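You operate a simulated robot arm through the tools that you are given. There is no shell and no other tool.

The job below is to be done with a simulated two-armed robot. You get a single attempt, and the scene is never put back.

## Task
Seal the bag at HIGH heat and stand it in the yellow crate.
Fine: the bag under the bar; switch the sealer off; leave the other bags. Set down upright: bag.

It is judged by the outcome, as a careful person would: the job done as asked, and still so three seconds after it is handed in. It fails if anything else is knocked over, pushed out of place, dropped, spilled or broken. A push-on lid holds only when it is set on centred and level and pressed home; a screw cap is set on level and turned clockwise until tight.

## Robot
Two 6-joint arms with two-finger parallel grippers on one trunk that stands fixed in place. Base frame: the origin is at the foot of the trunk, x ahead of it, y to its left, z up; the work surface is at about z = 860. Readings come in mm, degrees, newtons and seconds.
The left shoulder is at [50, 170, 1346], the right one opposite. Each reaches about 1092 mm from its shoulder. Payload 1.57 kg a hand.
The tool frame of a hand sits at the grasp point between the pads (the TCP): z along the fingers, y along the line on which they close. The tips reach 30 mm beyond it. The gripper opens to 80 mm. The fingers are 17 mm wide and 12 mm thick; the gripper's body (40 by 82 mm) begins 80 mm behind the TCP.
Orientation is that of the tool frame in the base frame, as [roll, pitch, yaw] about the fixed x, y, z axes, in that order (R = Rz(yaw) Ry(pitch) Rx(roll)). With the fingers straight down and closing along the base's y, the tool's x points along the base's -x, its y along +y and its z along -z.

## Interface
- The arms move only by the tool jog_arm. It takes "left_plan", "right_plan" or both (then of equal length, played together; a hand with none holds still); each is a list of rows, each an object of numbers (a shift or turn left out is 0, a gripper value left out holds the last): "x", "y", "z": the shift along the base's x, y, z in units of 250 mm (1.0 is 250 mm); "rx", "ry", "rz": the turn, a rotation vector about the base's x, y, z in units of 60 degrees (1.0 is 60 degrees); "hand": the finger opening in mm, from 0 to 80. In form: [{"x": .., "y": .., "z": .., "rx": .., "ry": .., "rz": .., "hand": ..}, ...]. A call has 1 to 20 rows; each row is the pose to reach, as a shift and turn from the pose commanded when the call began. A call with a number of a shift or a turn outside -1 to 1 is refused whole. Each row takes 0.2 s and may step no farther than 50 mm and 8.6 degrees from the row before; otherwise, or with a gripper value out of range, the whole call is refused. A pose out of reach is approached as far as the arm can. The call stops where the force on the tool passes 40 N (or 10 N more than at its start, if that is more) or the arm is blocked; 0.2 s more then pass. Each finger travels about 72 mm/s and halts on what it meets, pressing with about 39 N; the grip force reading is that of the motor and also rises with nothing between the fingers. The clock runs only during rows and for 0.2 s after the last one: add rows that repeat a pose to give the fingers time. It gives the time, the measured TCP pose, the force on the tool (base axes), the opening and the grip force at its end, in the units of the frame above (readings bear some noise), with the torque about the TCP (base axes, N m) and any sound that the robot's microphone picked up, and new pictures: "pictures" is both (left out), scene, wrist or none (wrist: the cameras of the hands that moved).
- Cameras (640 x 400 px; columns grow to the right, rows downward): "scene" is now at [28.3, -20.4, 1902.6]; the picture's right is [-0.30, -0.95, 0.00], its down [-0.80, 0.25, -0.55] and it looks along [0.52, -0.16, -0.84] (base axes); focal length 312 px, centre (320, 200). "left" rides on the left gripper at [72, 7, -122] in its tool frame; the picture's right is [-0.09, 1.00, 0.00], its down [-0.84, -0.08, -0.54] and it looks along [-0.54, -0.05, 0.84] (tool axes); focal length 238 px, centre (320, 200). "right" rides on the right gripper at [72, -7, -122] in its tool frame; the picture's right is [0.09, 1.00, 0.00], its down [-0.84, 0.08, -0.54] and it looks along [-0.54, 0.05, 0.84] (tool axes); focal length 238 px, centre (320, 200). There is no depth. A picture from a camera that has moved, and an enlarged one, comes with that camera's place and axes in the base frame and with its lens.
- move_column(by): slides the trunk up (or, below 0, down) by that many mm; the arms and the scene camera ride with it, the base frame stays. It gives what a move gives, with no picture.
- aim_head(pan, tilt): turns the head with the scene camera to pan (to the left, within 86 degrees either way) and tilt (down, from -29 to 69), counted from straight ahead of the robot. It gives what a move gives, and a new picture of the scene camera.
- close_up(camera, box): a new picture of the part [left, top, right, bottom] of that camera's present view, enlarged. The clock stands still meanwhile.
- hand_in(): hands the job in; it is judged then, once.

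Nothing tells you positions but the pictures and the camera data. Unless the task says otherwise, let go and move clear before handing in.

The tools are called after "Emit:" as name(argument=value, ...) on one line, values as JSON. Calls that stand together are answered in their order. jog_arm: Moves the arms, as the interface text tells. Its arguments: {"type":"object","properties":{"left_plan":{"type":"array","items":{"type":"object","properties":{"x":{"type":"number"},"y":{"type":"number"},"z":{"type":"number"},"rx":{"type":"number"},"ry":{"type":"number"},"rz":{"type":"number"},"hand":{"type":"number"}}}},"right_plan":{"type":"array","items":{"type":"object","properties":{"x":{"type":"number"},"y":{"type":"number"},"z":{"type":"number"},"rx":{"type":"number"},"ry":{"type":"number"},"rz":{"type":"number"},"hand":{"type":"number"}}}},"pictures":{"type":"string","enum":["both","scene","wrist","none"]}},"required":[]} The other tools are called the same way: move_column (by) moves the trunk up or down; aim_head (pan, tilt) turns the head that bears the scene camera; close_up (camera, box) takes an enlarged picture of a part of a camera's view; hand_in () hands the job in.

At the start:

```text
time_s: 0.0
left_position: [735.5, 46.4, 1236.0]
left_ee_rot: [-180.0, -0.1, 180.0]
left_wrist_force: [-0.3, 0.1, 0.3]
left_wrist_torque: [0.03, -0.03, 0.0]
left_gripper_width: 80.3
left_grasp_force: 0.0
right_position: [489.2, -465.0, 1236.1]
right_ee_rot: [-180.0, 0.0, 180.0]
right_wrist_force: [0.2, -0.5, -0.5]
right_wrist_torque: [0.02, -0.03, -0.02]
right_gripper_width: 80.2
right_grasp_force: 0.0
trunk travel left (down, up): [-961.0, 9.0]
head pan, tilt (commanded): [-17.4, 56.9]
```

scene: 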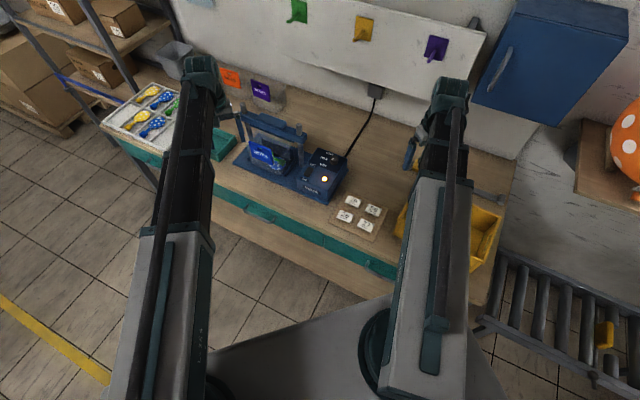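
right: 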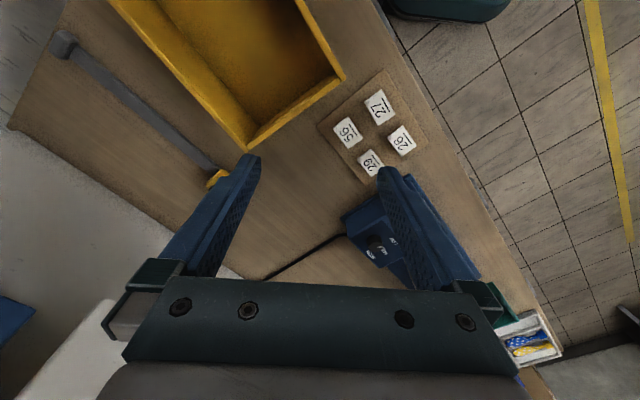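
left: 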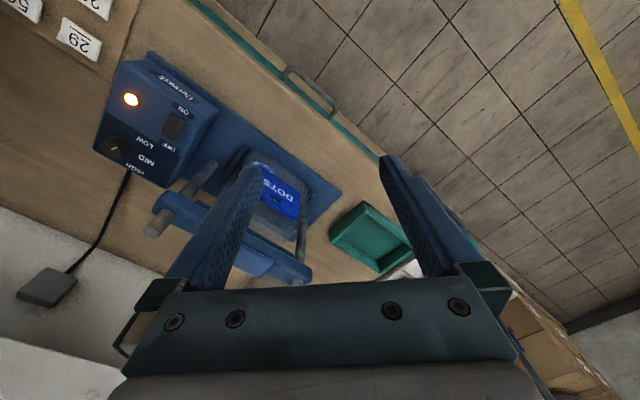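

I see a bench with a blue bag sealer in the middle (lamp lit, heat knob and ON/OFF switch), a bag marked DOTS standing under the bar, other bags behind it, and a yellow crate to the right. I'll take enlarged pictures before moving anything.

Emit:
close_up(camera="scene", box=[210, 80, 370, 220])

Emit:
close_up(camera="left", box=[80, 40, 360, 300])

Emit:
close_up(camera="scene", box=[380, 120, 540, 290])

Emit:
close_up(camera="right", box=[200, 60, 460, 290])

```text
2.86 times, centred on (290, 150) of scene
camera zoom: at [28.3, -20.4, 1902.6], right [-0.3, -0.95, 0.0], down [-0.8, 0.25, -0.55], along [0.52, -0.16, -0.84], focal length 891 px, centre (406, 343)
```

zoom: 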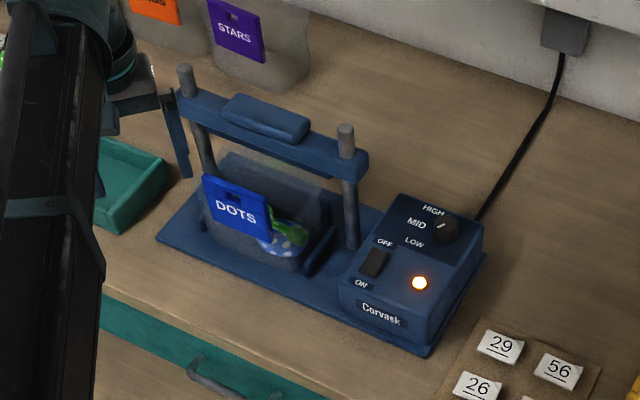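

```text
1.54 times, centred on (220, 170) of left
camera zoom: at [662.7, 52.9, 1358.9], right [0.09, 1.0, 0.0], down [0.84, -0.08, 0.54], along [0.54, -0.05, -0.84], focal length 367 px, centre (474, 246)
```

zoom: 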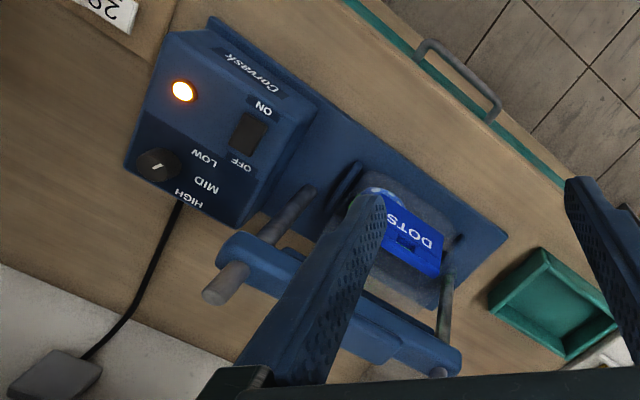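

```text
2.35 times, centred on (460, 205) of scene
camera zoom: at [28.3, -20.4, 1902.6], right [-0.3, -0.95, 0.0], down [-0.8, 0.25, -0.55], along [0.52, -0.16, -0.84], focal length 733 px, centre (-9, 188)
```

zoom: 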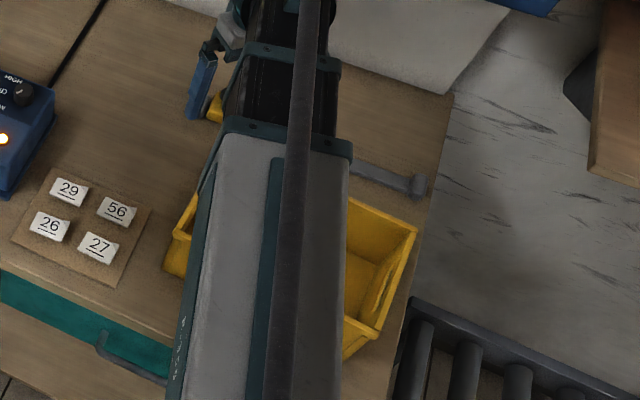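

```text
1.74 times, centred on (330, 175) of right
camera zoom: at [416.8, -472.6, 1358.6], right [-0.09, 1.0, 0.0], down [0.84, 0.08, 0.54], along [0.54, 0.05, -0.84], focal length 414 px, centre (303, 244)
```

zoom: 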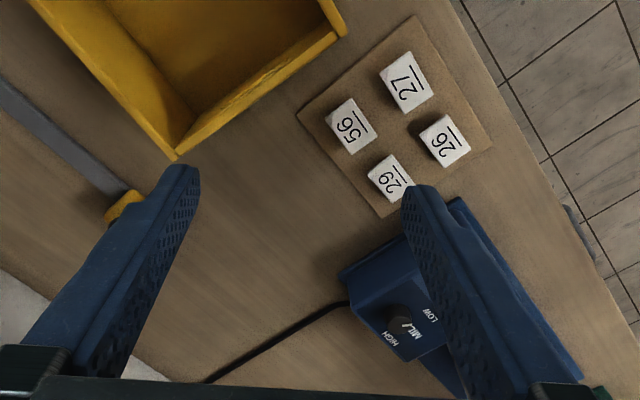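

The sealer stands turned about 45° to me, with its bar raised on two posts and a knob marked LOW / MID / HIGH. I'll enlarge the knob, the bag and the crate further to read their states.

Emit:
close_up(camera="left", box=[90, 60, 220, 200])

Emit:
close_up(camera="scene", box=[290, 140, 360, 210])

Emit:
close_up(camera="scene", box=[225, 90, 320, 190])

Emit:
close_up(camera="scene", box=[90, 50, 260, 170])

```text
2.86 times, centred on (155, 130) of left
camera zoom: at [662.7, 52.9, 1358.9], right [0.09, 1.0, 0.0], down [0.84, -0.08, 0.54], along [0.54, -0.05, -0.84], focal length 681 px, centre (791, 400)
```

zoom: 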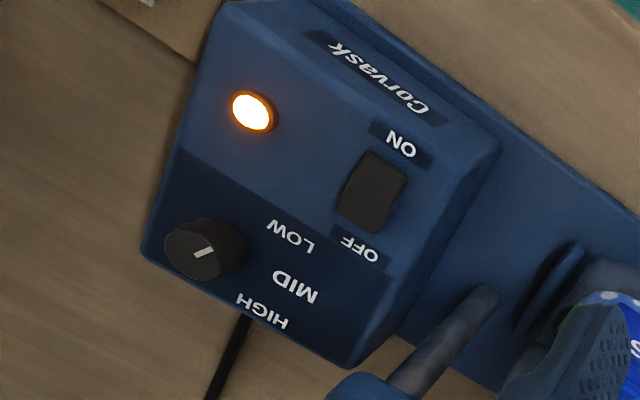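

```text
5.71 times, centred on (325, 175) of scene
camera zoom: at [28.3, -20.4, 1902.6], right [-0.3, -0.95, 0.0], down [-0.8, 0.25, -0.55], along [0.52, -0.16, -0.84], focal length 1781 px, centre (291, 343)
```

zoom: 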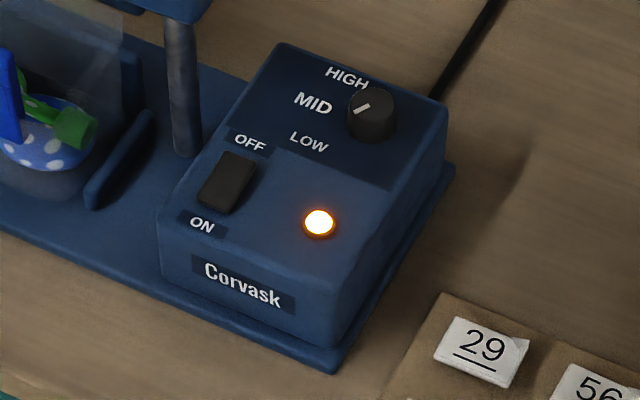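

```text
4.00 times, centred on (272, 140) of scene
camera zoom: at [28.3, -20.4, 1902.6], right [-0.3, -0.95, 0.0], down [-0.8, 0.25, -0.55], along [0.52, -0.16, -0.84], focal length 1247 px, centre (510, 440)
```

zoom: 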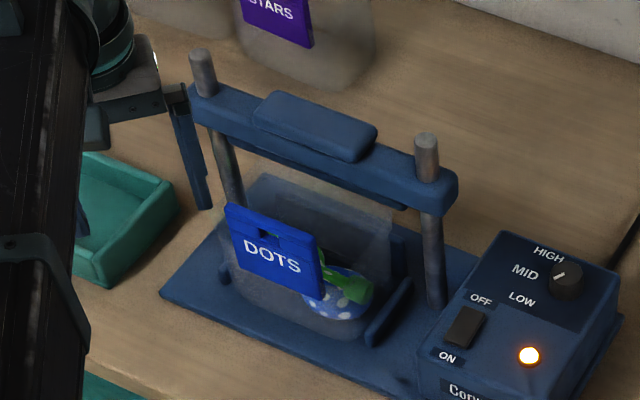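

```text
3.33 times, centred on (175, 110) of scene
camera zoom: at [28.3, -20.4, 1902.6], right [-0.3, -0.95, 0.0], down [-0.8, 0.25, -0.55], along [0.52, -0.16, -0.84], focal length 1039 px, centre (803, 500)
```

zoom: 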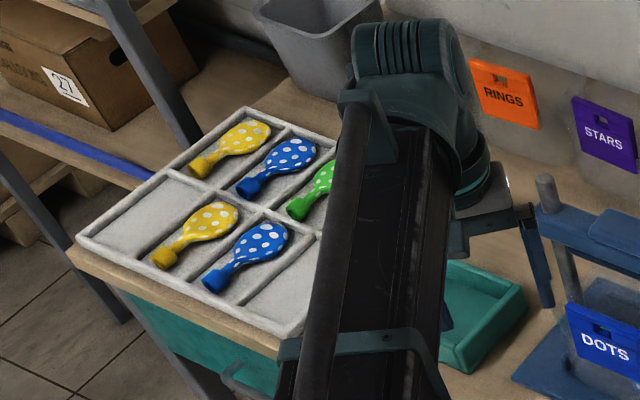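

The knob points to MID, the lamp is lit (sealer ON), and the DOTS bag stands in a cradle in front of the raised bar. I'll bring the left hand down in front of the sealer, tilted, so its camera can see the bag and bar level from the operator's side.

Emit:
jog_arm(left_plan=[{"x": -0.007, "y": 0.026, "z": -0.076, "rx": -0.029, "ry": -0.071, "rz": -0.071, "hand": 80}, {"x": -0.014, "y": 0.051, "z": -0.153, "rx": -0.059, "ry": -0.142, "rz": -0.142}, {"x": -0.022, "y": 0.077, "z": -0.229, "rx": -0.088, "ry": -0.213, "rz": -0.213}, {"x": -0.029, "y": 0.102, "z": -0.306, "rx": -0.118, "ry": -0.284, "rz": -0.284}, {"x": -0.036, "y": 0.128, "z": -0.382, "rx": -0.147, "ry": -0.355, "rz": -0.355}, {"x": -0.043, "y": 0.154, "z": -0.458, "rx": -0.176, "ry": -0.426, "rz": -0.426}, {"x": -0.05, "y": 0.179, "z": -0.535, "rx": -0.206, "ry": -0.497, "rz": -0.497}, {"x": -0.058, "y": 0.205, "z": -0.611, "rx": -0.235, "ry": -0.568, "rz": -0.568}, {"x": -0.065, "y": 0.23, "z": -0.688, "rx": -0.265, "ry": -0.639, "rz": -0.639}, {"x": -0.072, "y": 0.256, "z": -0.764, "rx": -0.294, "ry": -0.71, "rz": -0.71}])

```text
time_s: 2.2
left_position: [714.1, 104.4, 1300.0]
left_ee_rot: [-180.0, 45.1, 134.9]
left_wrist_force: [0.6, -0.9, -0.4]
left_wrist_torque: [0.03, -0.03, 0.0]
left_gripper_width: 79.9
left_grasp_force: 0.1
left hand out of reach, approached as far as the arm can: row 1, 2, 3, 4, 5, 6, 7, 8, 9, 10
right_position: [488.8, -466.2, 1236.5]
right_ee_rot: [179.9, 0.0, 180.0]
right_wrist_force: [-0.5, 0.4, -0.1]
right_wrist_torque: [0.03, 0.0, 0.02]
right_gripper_width: 79.9
right_grasp_force: 0.0
trunk travel left (down, up): [-961.0, 9.0]
head pan, tilt (commanded): [-17.4, 56.9]
camera scene: at [28.1, -20.1, 1902.6], right [-0.3, -0.95, 0.0], down [-0.8, 0.25, -0.55], along [0.52, -0.16, -0.84], focal length 312 px, centre (320, 200)
camera left: at [621.3, 206.5, 1336.8], right [0.75, 0.66, 0.07], down [0.09, -0.2, 0.97], along [0.65, -0.73, -0.21], focal length 238 px, centre (320, 200)
```

scene: 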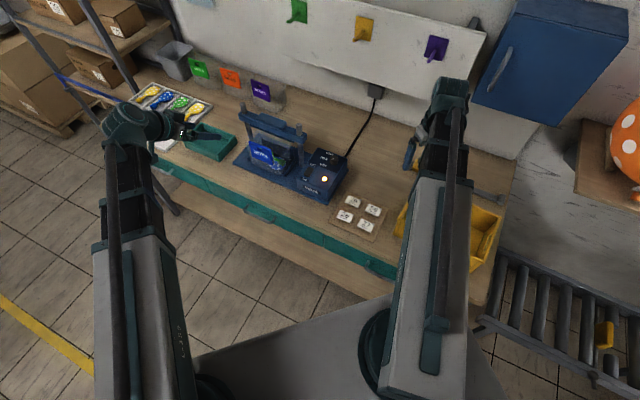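
left: 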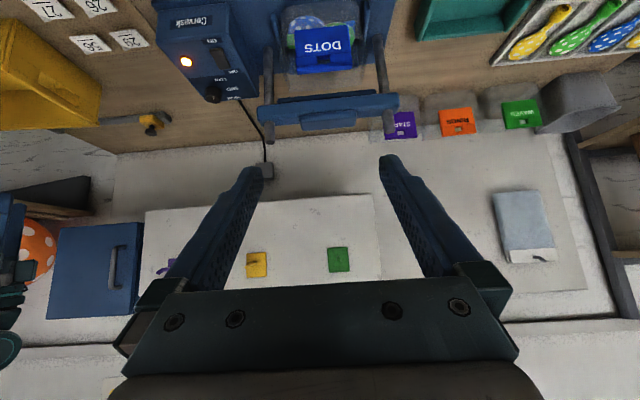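

Lower poses were out of the arm's reach at this trunk height, so the hand ended up higher than asked. The trunk is near the top of its travel, so I'll lower it by 150 mm, which brings both hands and the camera down together.

Emit:
move_column(by=-150)

Emit:
close_up(camera="left", box=[0, 0, 640, 400])

Emit:
close_up(camera="right", box=[0, 0, 640, 400])

Emit:
close_up(camera="scene", box=[0, 0, 640, 400])

```text
time_s: 4.0
left_position: [714.9, 104.4, 1149.7]
left_ee_rot: [-180.0, 44.9, 135.0]
left_wrist_force: [-0.5, 0.8, -0.7]
left_wrist_torque: [0.01, 0.01, 0.01]
left_gripper_width: 79.8
left_grasp_force: 0.0
right_position: [489.4, -466.5, 1085.8]
right_ee_rot: [179.9, 0.1, -180.0]
right_wrist_force: [0.5, 0.1, 0.0]
right_wrist_torque: [-0.03, 0.0, 0.03]
right_gripper_width: 80.1
right_grasp_force: 0.0
trunk travel left (down, up): [-811.0, 159.0]
head pan, tilt (commanded): [-17.4, 56.9]
```

```text
1.00 times, centred on (320, 200) of left (not enlarged: the box is as wide or as high as the picture)
camera zoom: at [621.3, 206.3, 1186.9], right [0.75, 0.66, 0.06], down [0.09, -0.2, 0.97], along [0.65, -0.72, -0.21], focal length 238 px, centre (320, 200)
```

zoom: 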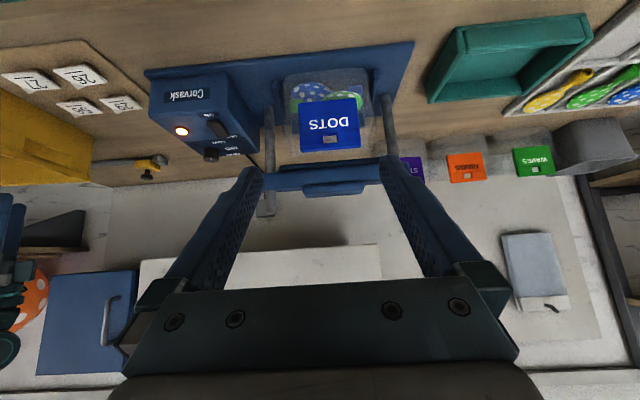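

```text
1.00 times, centred on (320, 200) of right (not enlarged: the box is as wide or as high as the picture)
camera zoom: at [416.6, -472.5, 1208.7], right [-0.09, 1.0, 0.0], down [0.84, 0.08, 0.54], along [0.54, 0.05, -0.84], focal length 238 px, centre (320, 200)
```

zoom: 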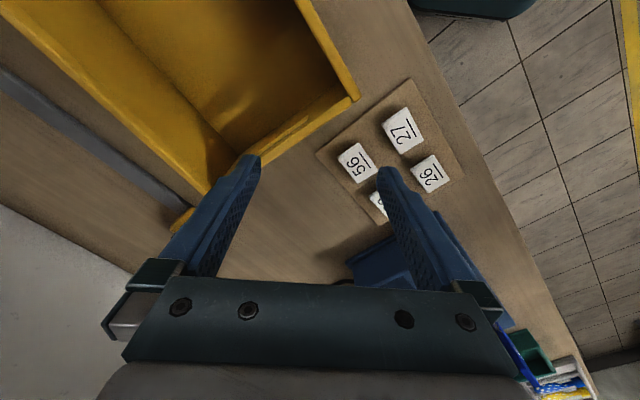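

```text
1.00 times, centred on (320, 200) of scene (not enlarged: the box is as wide or as high as the picture)
camera zoom: at [28.1, -20.3, 1752.7], right [-0.3, -0.95, 0.0], down [-0.8, 0.25, -0.55], along [0.52, -0.16, -0.84], focal length 312 px, centre (320, 200)
```

zoom: 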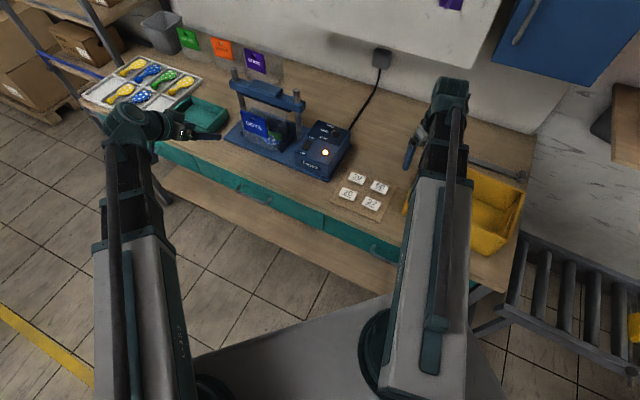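

The trunk moved cleanly and the hands are still clear of the bench. I'll enlarge the new view of the sealer from the front.

Emit:
close_up(camera="left", box=[230, 40, 430, 220])

Emit:
close_up(camera="scene", box=[215, 55, 365, 190])

Emit:
close_up(camera="scene", box=[380, 140, 540, 280])

```text
2.22 times, centred on (330, 130) of left
camera zoom: at [621.3, 206.3, 1186.9], right [0.75, 0.66, 0.06], down [0.09, -0.2, 0.97], along [0.65, -0.72, -0.21], focal length 530 px, centre (298, 356)
```

zoom: 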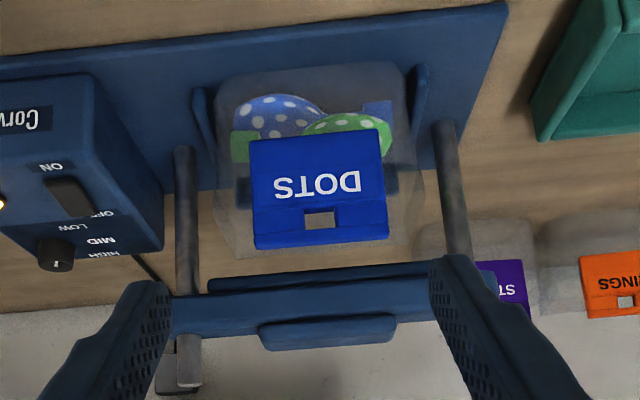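

```text
2.96 times, centred on (290, 122) of scene
camera zoom: at [28.1, -20.3, 1752.7], right [-0.3, -0.95, 0.0], down [-0.8, 0.25, -0.55], along [0.52, -0.16, -0.84], focal length 924 px, centre (409, 430)
```

zoom: 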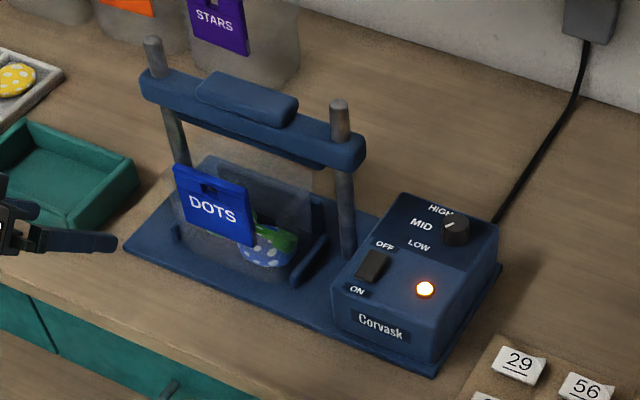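

```text
2.86 times, centred on (460, 210) of scene
camera zoom: at [28.1, -20.3, 1752.7], right [-0.3, -0.95, 0.0], down [-0.8, 0.25, -0.55], along [0.52, -0.16, -0.84], focal length 891 px, centre (-80, 171)
```

zoom: 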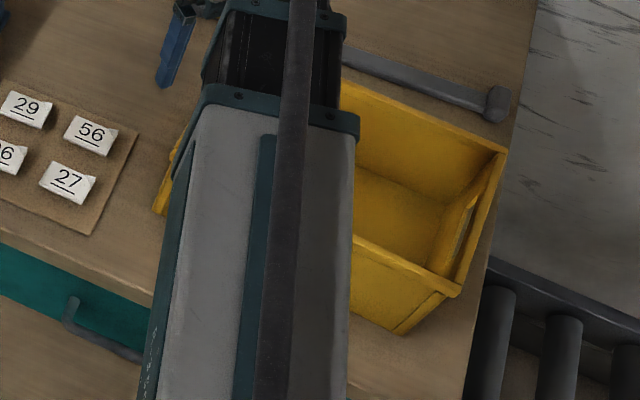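

The bag's card stands about 90 mm in front of the bar line, with the clear film going back under the bar. I'll zoom further on the bag to understand its shape and what the bar closes on.

Emit:
close_up(camera="left", box=[280, 60, 390, 180])

Emit:
close_up(camera="scene", box=[235, 85, 310, 165])

Emit:
close_up(camera="left", box=[390, 120, 580, 200])

Emit:
close_up(camera="scene", box=[160, 10, 290, 100])

```text
3.33 times, centred on (335, 120) of left
camera zoom: at [621.3, 206.3, 1186.9], right [0.75, 0.66, 0.06], down [0.09, -0.2, 0.97], along [0.65, -0.72, -0.21], focal length 794 px, centre (270, 467)
```

zoom: 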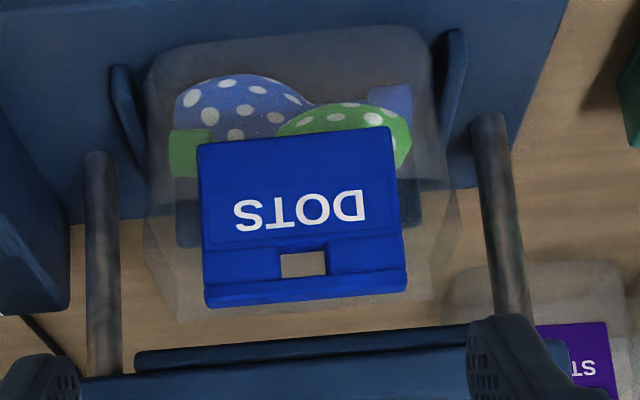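

```text
5.00 times, centred on (272, 125) of scene
camera zoom: at [28.1, -20.3, 1752.7], right [-0.3, -0.95, 0.0], down [-0.8, 0.25, -0.55], along [0.52, -0.16, -0.84], focal length 1559 px, centre (558, 575)
```

zoom: 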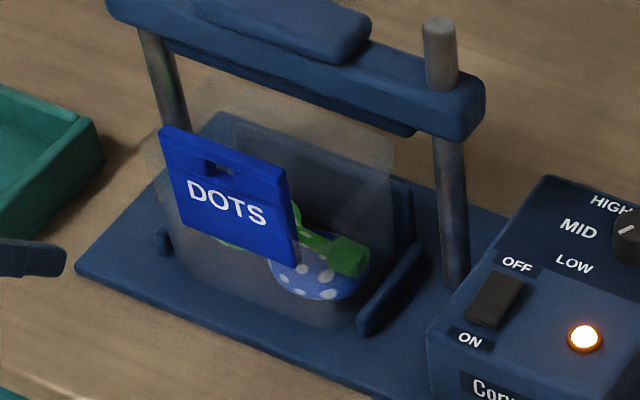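

```text
3.37 times, centred on (485, 160) of left
camera zoom: at [621.3, 206.3, 1186.9], right [0.75, 0.66, 0.06], down [0.09, -0.2, 0.97], along [0.65, -0.72, -0.21], focal length 803 px, centre (-236, 335)
```

zoom: 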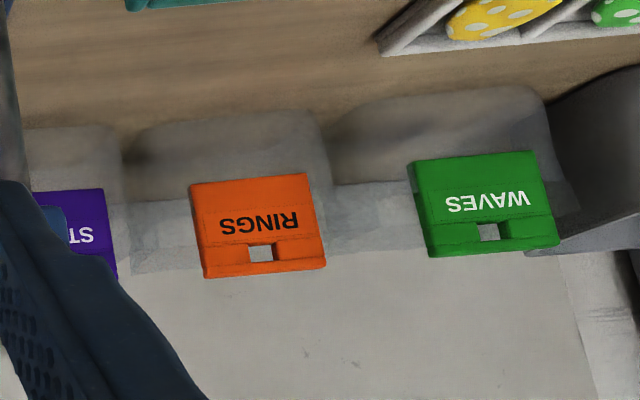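

```text
4.44 times, centred on (225, 55) of scene
camera zoom: at [28.1, -20.3, 1752.7], right [-0.3, -0.95, 0.0], down [-0.8, 0.25, -0.55], along [0.52, -0.16, -0.84], focal length 1385 px, centre (742, 844)
```

zoom: 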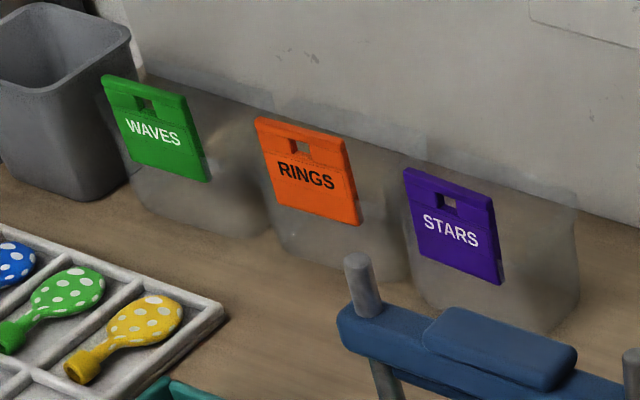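

The bag is a stand-up pouch with a stiff card in front and its film reaching back under the bar. I'll test how freely the right hand moves, first down 20 mm and then up 50 mm at its present spot, which is clear.

Emit:
jog_arm(right_plan=[{"z": -0.08}], pictures="none")

Emit:
jog_arm(right_plan=[{"z": 0.2}], pictures="none")

```text
time_s: 4.3
left_position: [713.9, 105.6, 1150.4]
left_ee_rot: [180.0, 44.9, 135.0]
left_wrist_force: [0.6, 0.7, 0.8]
left_wrist_torque: [0.01, 0.01, 0.05]
left_gripper_width: 80.1
left_grasp_force: 0.0
right_position: [488.5, -466.3, 1084.7]
right_ee_rot: [180.0, 0.0, -179.9]
right_wrist_force: [-0.9, 0.1, 0.3]
right_wrist_torque: [0.04, -0.01, 0.01]
right_gripper_width: 80.1
right_grasp_force: 0.0
right hand out of reach, approached as far as the arm can: row 1
trunk travel left (down, up): [-811.0, 159.0]
head pan, tilt (commanded): [-17.4, 56.9]
```

```text
time_s: 4.8
left_position: [713.7, 104.1, 1149.8]
left_ee_rot: [-180.0, 44.8, 135.1]
left_wrist_force: [0.0, -0.1, -0.7]
left_wrist_torque: [0.0, -0.03, 0.02]
left_gripper_width: 79.8
left_grasp_force: 0.0
right_position: [488.5, -465.5, 1085.7]
right_ee_rot: [179.9, 0.0, -180.0]
right_wrist_force: [0.0, -0.9, 0.3]
right_wrist_torque: [-0.04, 0.01, 0.03]
right_gripper_width: 80.0
right_grasp_force: 0.0
right hand out of reach, approached as far as the arm can: row 1
trunk travel left (down, up): [-811.0, 159.0]
head pan, tilt (commanded): [-17.4, 56.9]
```

The arms cannot move vertically at all; height comes only from the trunk, and from tilting the hand. Before planning further I'll enlarge the knob to read its pointer exactly.

Emit:
close_up(camera="scene", box=[312, 118, 348, 142])

Emit:
close_up(camera="left", box=[185, 100, 265, 170])

```text
16.00 times, centred on (330, 130) of scene
camera zoom: at [28.2, -20.4, 1752.6], right [-0.3, -0.95, 0.0], down [-0.8, 0.25, -0.55], along [0.52, -0.16, -0.84], focal length 4987 px, centre (160, 1320)
```

zoom: 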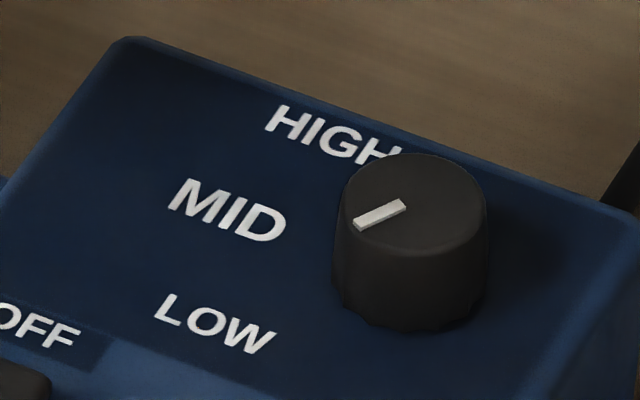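

```text
5.71 times, centred on (225, 135) of left
camera zoom: at [621.4, 206.3, 1186.8], right [0.75, 0.66, 0.06], down [0.09, -0.2, 0.97], along [0.65, -0.72, -0.21], focal length 1362 px, centre (863, 571)
```

zoom: 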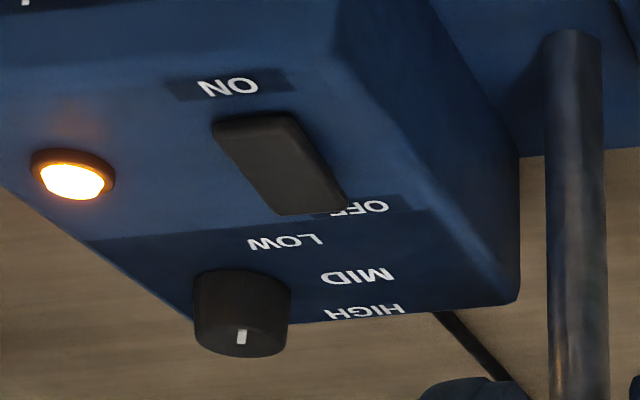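

The pointer is actually at LOW (about 105° in base axes), with MID and HIGH clockwise from it. The knob top is near (777, -314, 972) and the sealer's box top near z 947, so I'll bring the right hand over it, pre-turned 50° counter-clockwise.

Emit:
jog_arm(right_plan=[{"x": 0.13, "y": 0.069, "rz": 0.119, "hand": 80}, {"x": 0.26, "y": 0.138, "rz": 0.238}, {"x": 0.39, "y": 0.207, "rz": 0.357}, {"x": 0.52, "y": 0.276, "rz": 0.476}, {"x": 0.65, "y": 0.345, "rz": 0.595}, {"x": 0.78, "y": 0.414, "rz": 0.714}, {"x": 0.912, "y": 0.484, "rz": 0.833}])

```text
time_s: 6.3
left_position: [715.6, 105.6, 1149.2]
left_ee_rot: [-179.9, 44.9, 135.1]
left_wrist_force: [0.0, -0.4, -0.1]
left_wrist_torque: [0.01, 0.01, -0.03]
left_gripper_width: 80.1
left_grasp_force: 0.0
right_position: [717.1, -345.7, 1085.9]
right_ee_rot: [-180.0, 0.0, -129.9]
right_wrist_force: [0.1, -0.1, 0.0]
right_wrist_torque: [0.01, 0.02, 0.0]
right_gripper_width: 80.3
right_grasp_force: 0.0
trunk travel left (down, up): [-811.0, 159.0]
head pan, tilt (commanded): [-17.4, 56.9]
camera scene: at [28.9, -20.1, 1752.6], right [-0.3, -0.95, 0.0], down [-0.8, 0.25, -0.55], along [0.52, -0.16, -0.84], focal length 312 px, centre (320, 200)
camera right: at [676.3, -404.0, 1208.4], right [-0.82, 0.57, 0.0], down [0.48, 0.69, 0.54], along [0.31, 0.45, -0.84], focal length 238 px, centre (320, 200)
```

scene: 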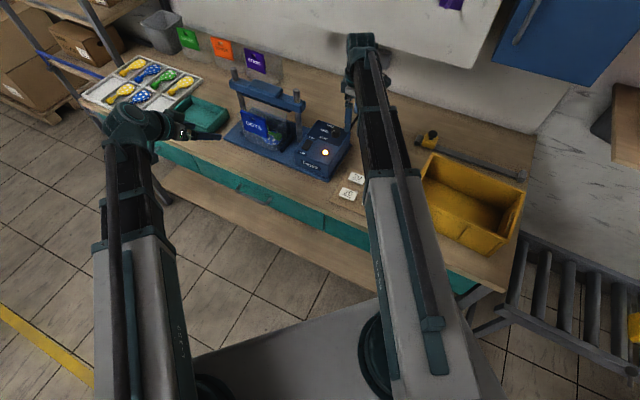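
right: 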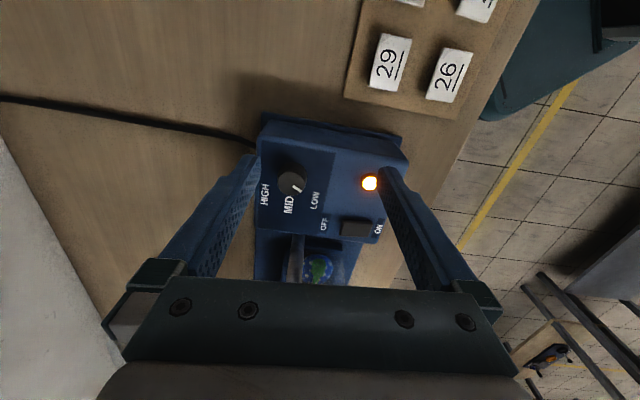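

The right hand moved as planned and now sees the control box from above; the crate is also in full view. I'll enlarge both before going over the knob.

Emit:
close_up(camera="right", box=[245, 110, 415, 250])

Emit:
close_up(camera="scene", box=[390, 110, 550, 270])

```text
2.86 times, centred on (330, 180) of right
camera zoom: at [676.3, -404.0, 1208.4], right [-0.82, 0.57, 0.0], down [0.48, 0.69, 0.54], along [0.31, 0.45, -0.84], focal length 681 px, centre (291, 257)
```

zoom: 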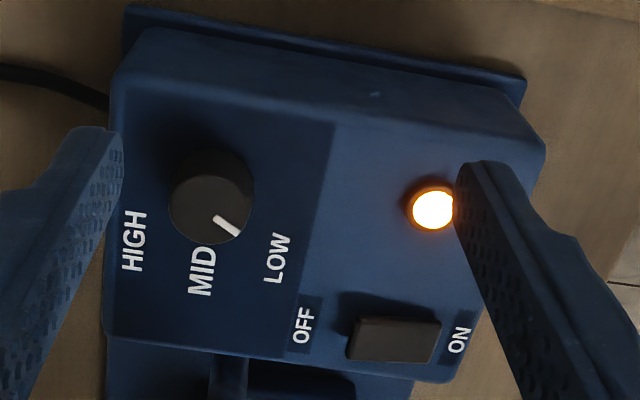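

```text
2.50 times, centred on (470, 190) of scene
camera zoom: at [28.9, -20.1, 1752.6], right [-0.3, -0.95, 0.0], down [-0.8, 0.25, -0.55], along [0.52, -0.16, -0.84], focal length 779 px, centre (-55, 225)
```

zoom: 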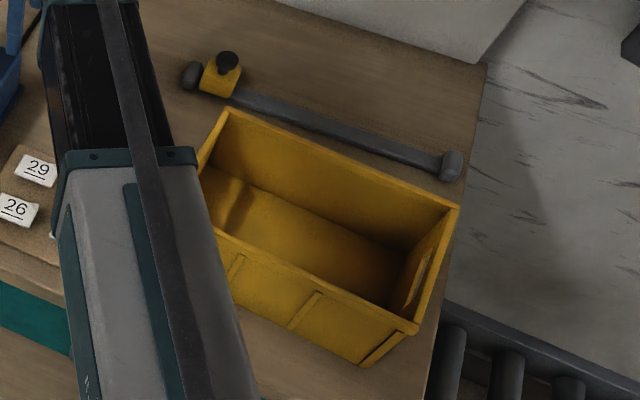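

The pointer lies exactly at LOW, with MID and HIGH each about 60° further clockwise. The crate's rim corners come out near (582,-590), (357,-783), (232,-629) and (455,-433) at z about 962. I'll centre the right hand over the knob.

Emit:
jog_arm(right_plan=[{"x": 0.12, "y": 0.062}, {"x": 0.241, "y": 0.125}], pictures="wrist")

Emit:
close_up(camera="right", box=[260, 60, 400, 200])

Emit:
close_up(camera="left", box=[140, 80, 290, 230])

```text
time_s: 7.0
left_position: [714.5, 103.7, 1150.0]
left_ee_rot: [-180.0, 44.9, 135.0]
left_wrist_force: [-0.2, -0.1, 0.6]
left_wrist_torque: [-0.02, -0.02, 0.0]
left_gripper_width: 79.9
left_grasp_force: 0.0
right_position: [776.1, -313.7, 1086.0]
right_ee_rot: [-180.0, 0.0, -130.0]
right_wrist_force: [-0.4, 0.4, -0.1]
right_wrist_torque: [-0.03, 0.01, 0.0]
right_gripper_width: 79.9
right_grasp_force: 0.0
trunk travel left (down, up): [-811.0, 159.0]
head pan, tilt (commanded): [-17.4, 56.9]
camera right: at [736.0, -373.1, 1208.5], right [-0.82, 0.57, 0.0], down [0.48, 0.69, 0.54], along [0.31, 0.45, -0.84], focal length 238 px, centre (320, 200)
```

right: 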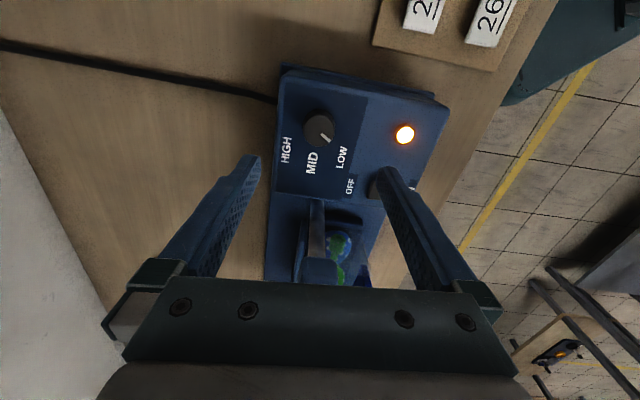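

```text
2.86 times, centred on (330, 130) of right
camera zoom: at [736.0, -373.1, 1208.5], right [-0.82, 0.57, 0.0], down [0.48, 0.69, 0.54], along [0.31, 0.45, -0.84], focal length 681 px, centre (291, 400)
```

zoom: 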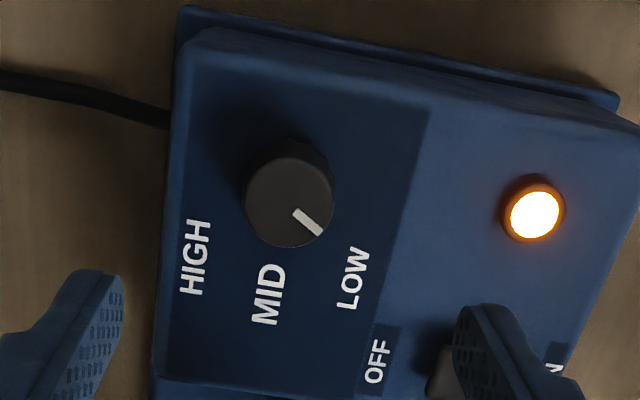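

```text
2.67 times, centred on (215, 155) of left
camera zoom: at [621.6, 206.3, 1186.6], right [0.75, 0.66, 0.06], down [0.09, -0.2, 0.97], along [0.65, -0.72, -0.21], focal length 636 px, centre (600, 320)
```

zoom: 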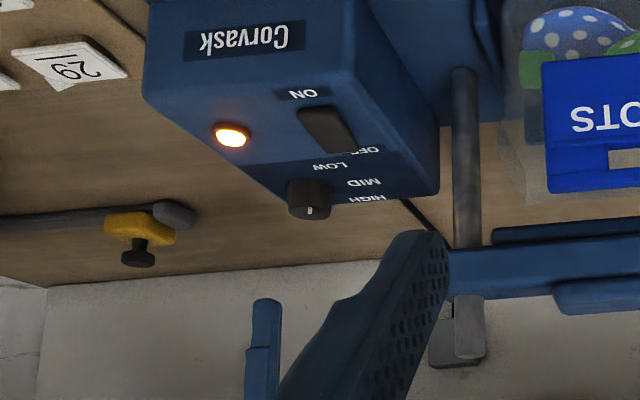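

The hand is within a few millimetres of the knob's axis. I'll lower the trunk 60 mm so that the fingertips sit just above the knob, then check the alignment again.

Emit:
move_column(by=-60)

Emit:
close_up(camera="right", box=[240, 90, 400, 230])

Emit:
close_up(camera="left", box=[120, 60, 320, 220])

Emit:
close_up(camera="scene", box=[280, 60, 400, 180])

```text
time_s: 8.0
left_position: [714.2, 104.7, 1091.5]
left_ee_rot: [179.9, 44.9, 135.0]
left_wrist_force: [-0.2, 0.0, -0.6]
left_wrist_torque: [0.03, 0.02, -0.02]
left_gripper_width: 79.8
left_grasp_force: 0.1
right_position: [776.4, -314.3, 1026.3]
right_ee_rot: [180.0, 0.0, -130.0]
right_wrist_force: [0.3, -0.3, 0.0]
right_wrist_torque: [0.01, 0.01, -0.01]
right_gripper_width: 80.0
right_grasp_force: 0.0
trunk travel left (down, up): [-751.0, 219.0]
head pan, tilt (commanded): [-17.4, 56.9]
```

```text
2.86 times, centred on (320, 160) of right
camera zoom: at [735.3, -373.0, 1148.8], right [-0.82, 0.57, 0.0], down [0.48, 0.69, 0.54], along [0.31, 0.45, -0.84], focal length 681 px, centre (320, 314)
```

zoom: 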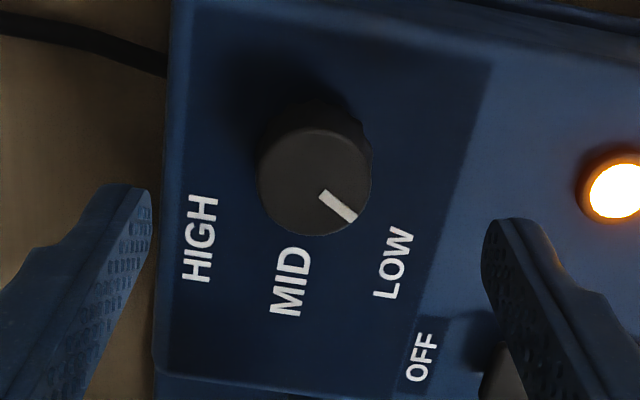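

```text
2.50 times, centred on (220, 140) of left
camera zoom: at [621.2, 206.4, 1126.9], right [0.75, 0.66, 0.07], down [0.09, -0.2, 0.97], along [0.65, -0.72, -0.21], focal length 596 px, centre (570, 350)
```

zoom: 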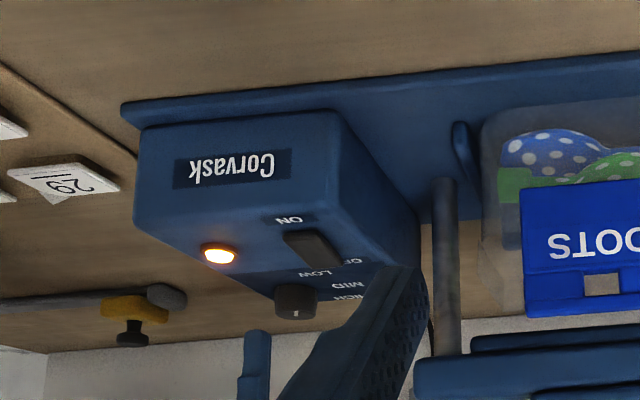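

```text
3.33 times, centred on (340, 120) of scene
camera zoom: at [28.0, -20.3, 1692.7], right [-0.3, -0.95, 0.0], down [-0.8, 0.25, -0.55], along [0.52, -0.16, -0.84], focal length 1039 px, centre (253, 467)
```

zoom: 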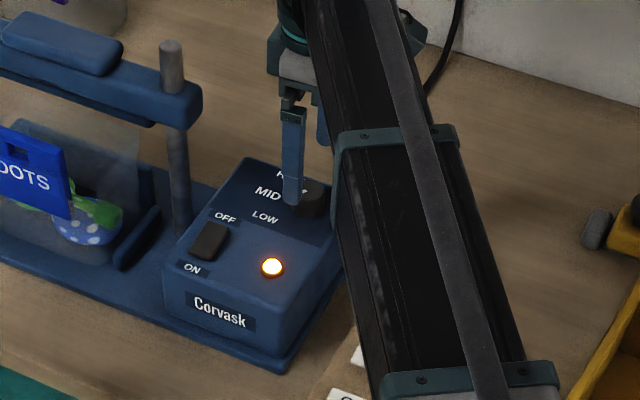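

The knob sits midway between the open fingers. I'll lower 40 mm so that the tips straddle it, staying a few millimetres above the box top.

Emit:
move_column(by=-40)

Emit:
close_up(camera="right", box=[240, 90, 400, 230])

Emit:
close_up(camera="scene", box=[290, 70, 390, 170])

Emit:
close_up(camera="left", box=[120, 60, 320, 220])

```text
time_s: 8.8
left_position: [715.5, 104.6, 1049.1]
left_ee_rot: [179.9, 44.9, 135.0]
left_wrist_force: [0.1, -1.0, -0.2]
left_wrist_torque: [-0.02, 0.03, 0.01]
left_gripper_width: 79.8
left_grasp_force: 0.0
right_position: [776.1, -314.2, 986.1]
right_ee_rot: [-179.9, 0.1, -130.0]
right_wrist_force: [0.2, -0.1, 0.0]
right_wrist_torque: [-0.02, 0.0, 0.02]
right_gripper_width: 79.9
right_grasp_force: 0.0
trunk travel left (down, up): [-711.0, 259.0]
head pan, tilt (commanded): [-17.4, 56.9]
```

```text
2.86 times, centred on (320, 160) of right
camera zoom: at [735.2, -373.0, 1108.7], right [-0.82, 0.57, 0.0], down [0.48, 0.69, 0.54], along [0.31, 0.45, -0.84], focal length 681 px, centre (320, 314)
```

zoom: 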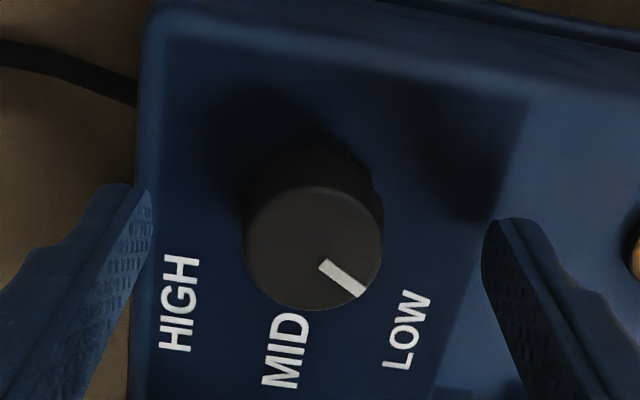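

```text
4.00 times, centred on (340, 120) of scene
camera zoom: at [28.0, -20.3, 1652.6], right [-0.3, -0.95, 0.0], down [-0.8, 0.25, -0.55], along [0.52, -0.16, -0.84], focal length 1247 px, centre (240, 520)
```

zoom: 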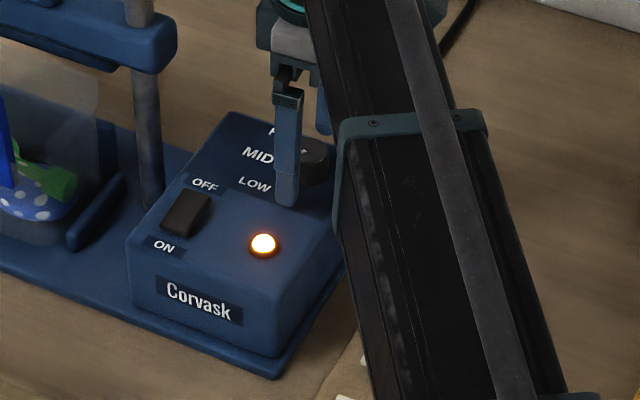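

```text
2.50 times, centred on (220, 140) of left
camera zoom: at [621.2, 206.3, 1086.8], right [0.75, 0.66, 0.07], down [0.09, -0.2, 0.97], along [0.65, -0.72, -0.21], focal length 596 px, centre (570, 350)
```

zoom: 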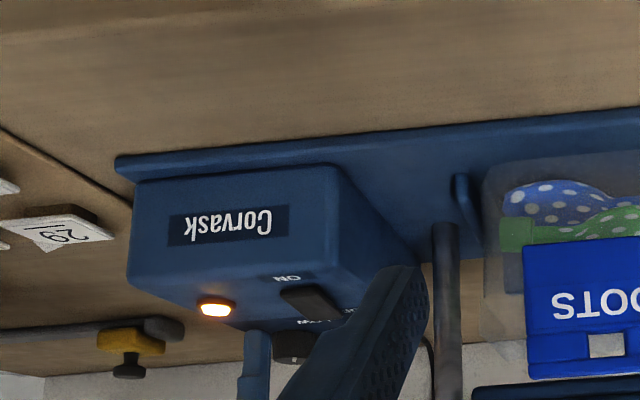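

The knob's top comes out at about (776.5, -315.5), within 1.5 mm of the hand's axis. I'll make that small shift and close on the knob.

Emit:
jog_arm(right_plan=[{"y": -0.006, "hand": 80}, {"y": -0.006, "hand": 20}, {"y": -0.006, "hand": 20}, {"y": -0.006, "hand": 20}, {"y": -0.006, "hand": 20}], pictures="wrist")

Emit:
close_up(camera="right", box=[240, 90, 400, 230])

```text
time_s: 10.0
left_position: [714.3, 104.0, 1049.6]
left_ee_rot: [180.0, 44.9, 135.1]
left_wrist_force: [-0.1, -0.5, -0.6]
left_wrist_torque: [0.0, 0.0, -0.01]
left_gripper_width: 80.1
left_grasp_force: 0.1
right_position: [777.1, -316.3, 986.3]
right_ee_rot: [-180.0, 0.0, -130.0]
right_wrist_force: [4.8, -2.5, 4.6]
right_wrist_torque: [-0.02, -0.18, -0.04]
right_gripper_width: 32.8
right_grasp_force: 41.1
trunk travel left (down, up): [-711.0, 259.0]
head pan, tilt (commanded): [-17.4, 56.9]
camera right: at [735.8, -374.9, 1108.5], right [-0.82, 0.57, 0.0], down [0.48, 0.69, 0.54], along [0.31, 0.45, -0.84], focal length 238 px, centre (320, 200)
```

right: 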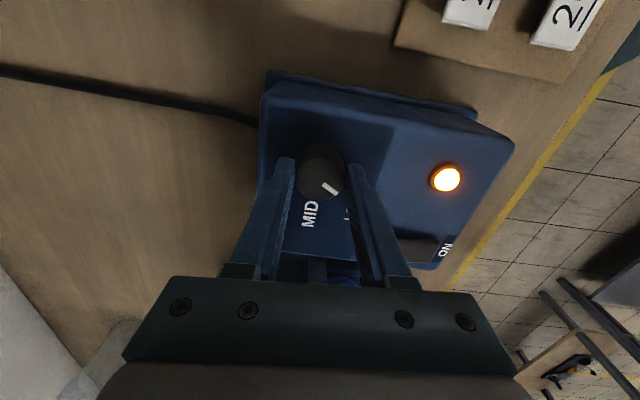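

```text
2.86 times, centred on (320, 160) of right
camera zoom: at [735.8, -374.9, 1108.5], right [-0.82, 0.57, 0.0], down [0.48, 0.69, 0.54], along [0.31, 0.45, -0.84], focal length 681 px, centre (320, 314)
```

zoom: 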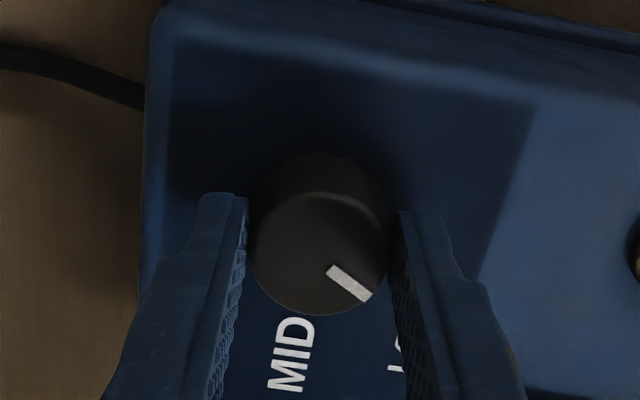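

The knob is held (32.8 mm) with little side force. I'll turn it 60° clockwise, which should bring it to MID, watching for a click and the torque.

Emit:
jog_arm(right_plan=[{"rz": -0.125}, {"rz": -0.25}, {"rz": -0.375}, {"rz": -0.5}, {"rz": -0.625}, {"rz": -0.75}, {"rz": -0.875}, {"rz": -1.0}], pictures="wrist")

Emit:
close_up(camera="right", box=[240, 90, 400, 230])

```text
time_s: 11.8
left_position: [714.9, 104.9, 1050.5]
left_ee_rot: [-180.0, 44.8, 135.0]
left_wrist_force: [1.1, 0.8, 0.2]
left_wrist_torque: [0.02, 0.0, -0.02]
left_gripper_width: 79.9
left_grasp_force: 0.1
right_position: [775.9, -315.0, 986.2]
right_ee_rot: [180.0, 0.0, 169.9]
right_wrist_force: [5.2, -1.2, 4.4]
right_wrist_torque: [-0.12, -0.44, 0.01]
right_gripper_width: 33.3
right_grasp_force: 41.3
trunk travel left (down, up): [-711.0, 259.0]
head pan, tilt (commanded): [-17.4, 56.9]
camera right: at [704.8, -308.7, 1108.5], right [0.08, 1.0, 0.0], down [0.84, -0.07, 0.54], along [0.54, -0.05, -0.84], focal length 238 px, centre (320, 200)
```

right: 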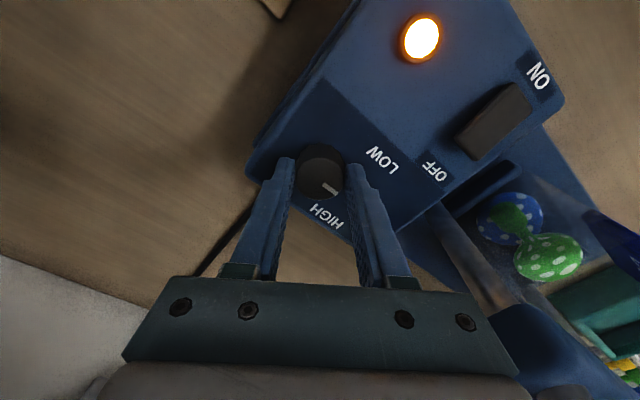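

```text
2.86 times, centred on (320, 160) of right
camera zoom: at [704.8, -308.7, 1108.5], right [0.08, 1.0, 0.0], down [0.84, -0.07, 0.54], along [0.54, -0.05, -0.84], focal length 681 px, centre (320, 314)
```

zoom: 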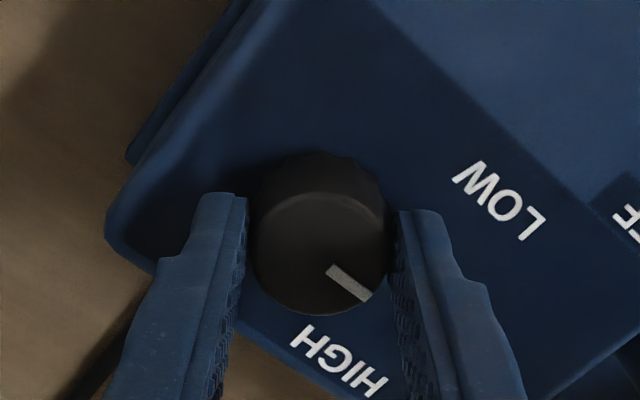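

The knob turned with the hand without trouble and now points at MID. I'll turn on towards HIGH by 54° and then read it before finishing.

Emit:
jog_arm(right_plan=[{"rz": -0.125}, {"rz": -0.25}, {"rz": -0.375}, {"rz": -0.5}, {"rz": -0.625}, {"rz": -0.75}, {"rz": -0.9}], pictures="both")

Emit:
close_up(camera="right", box=[240, 90, 400, 230])

```text
refused: row 7 steps farther than a row can; nothing moved
```

```text
2.86 times, centred on (320, 160) of right
camera zoom: at [704.8, -308.7, 1108.5], right [0.08, 1.0, 0.0], down [0.84, -0.07, 0.54], along [0.54, -0.05, -0.84], focal length 681 px, centre (320, 314)
```

zoom: 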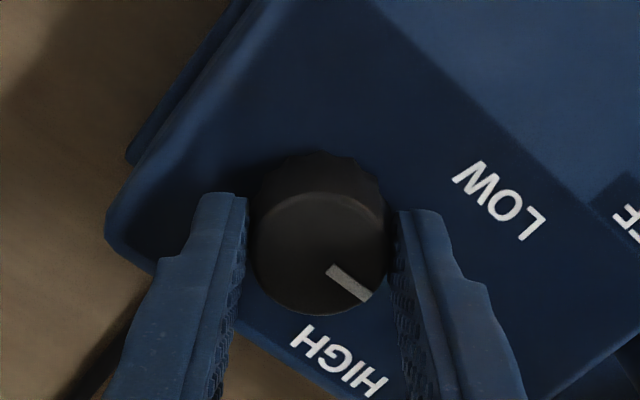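

The call was refused because its last row stepped too far, so nothing moved and the knob is still at MID. I'll repeat it with smaller steps.

Emit:
jog_arm(right_plan=[{"rz": -0.125}, {"rz": -0.25}, {"rz": -0.375}, {"rz": -0.5}, {"rz": -0.625}, {"rz": -0.75}, {"rz": -0.83}, {"rz": -0.9}], pictures="both")

Emit:
close_up(camera="right", box=[240, 90, 400, 230])

```text
time_s: 13.6
left_position: [715.6, 105.8, 1049.7]
left_ee_rot: [-179.9, 44.9, 135.2]
left_wrist_force: [-0.1, 0.0, -0.8]
left_wrist_torque: [0.0, 0.02, 0.01]
left_gripper_width: 79.9
left_grasp_force: 0.1
right_position: [778.0, -315.3, 985.4]
right_ee_rot: [-180.0, 0.0, 115.9]
right_wrist_force: [9.3, 3.4, 7.5]
right_wrist_torque: [0.24, -0.22, 0.01]
right_gripper_width: 33.3
right_grasp_force: 41.6
trunk travel left (down, up): [-711.0, 259.0]
head pan, tilt (commanded): [-17.4, 56.9]
camera scene: at [28.8, -19.6, 1652.7], right [-0.3, -0.95, 0.0], down [-0.8, 0.25, -0.55], along [0.52, -0.16, -0.84], focal length 312 px, centre (320, 200)
camera right: at [739.8, -252.4, 1108.5], right [0.86, 0.52, 0.0], down [0.43, -0.72, 0.54], along [0.28, -0.46, -0.84], focal length 238 px, centre (320, 200)
```

scene: 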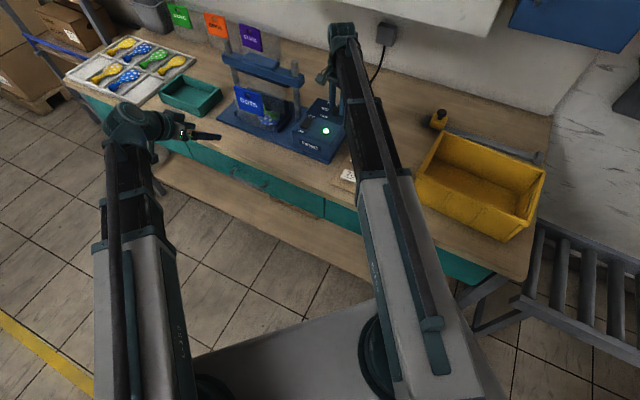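
right: 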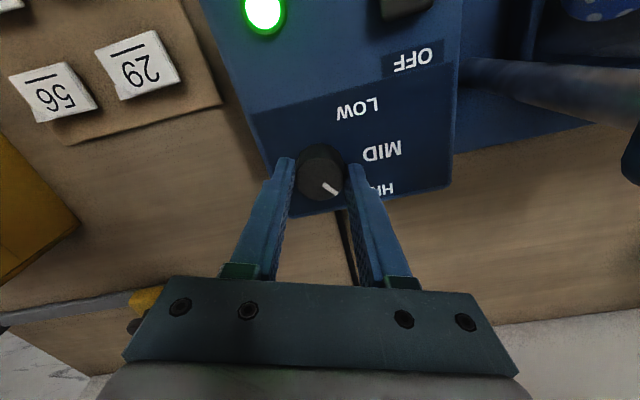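

```text
2.86 times, centred on (320, 160) of right
camera zoom: at [739.8, -252.4, 1108.5], right [0.86, 0.52, 0.0], down [0.43, -0.72, 0.54], along [0.28, -0.46, -0.84], focal length 681 px, centre (320, 314)
```

zoom: 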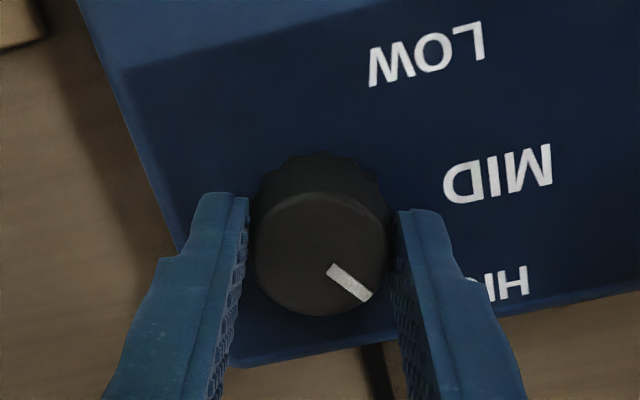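

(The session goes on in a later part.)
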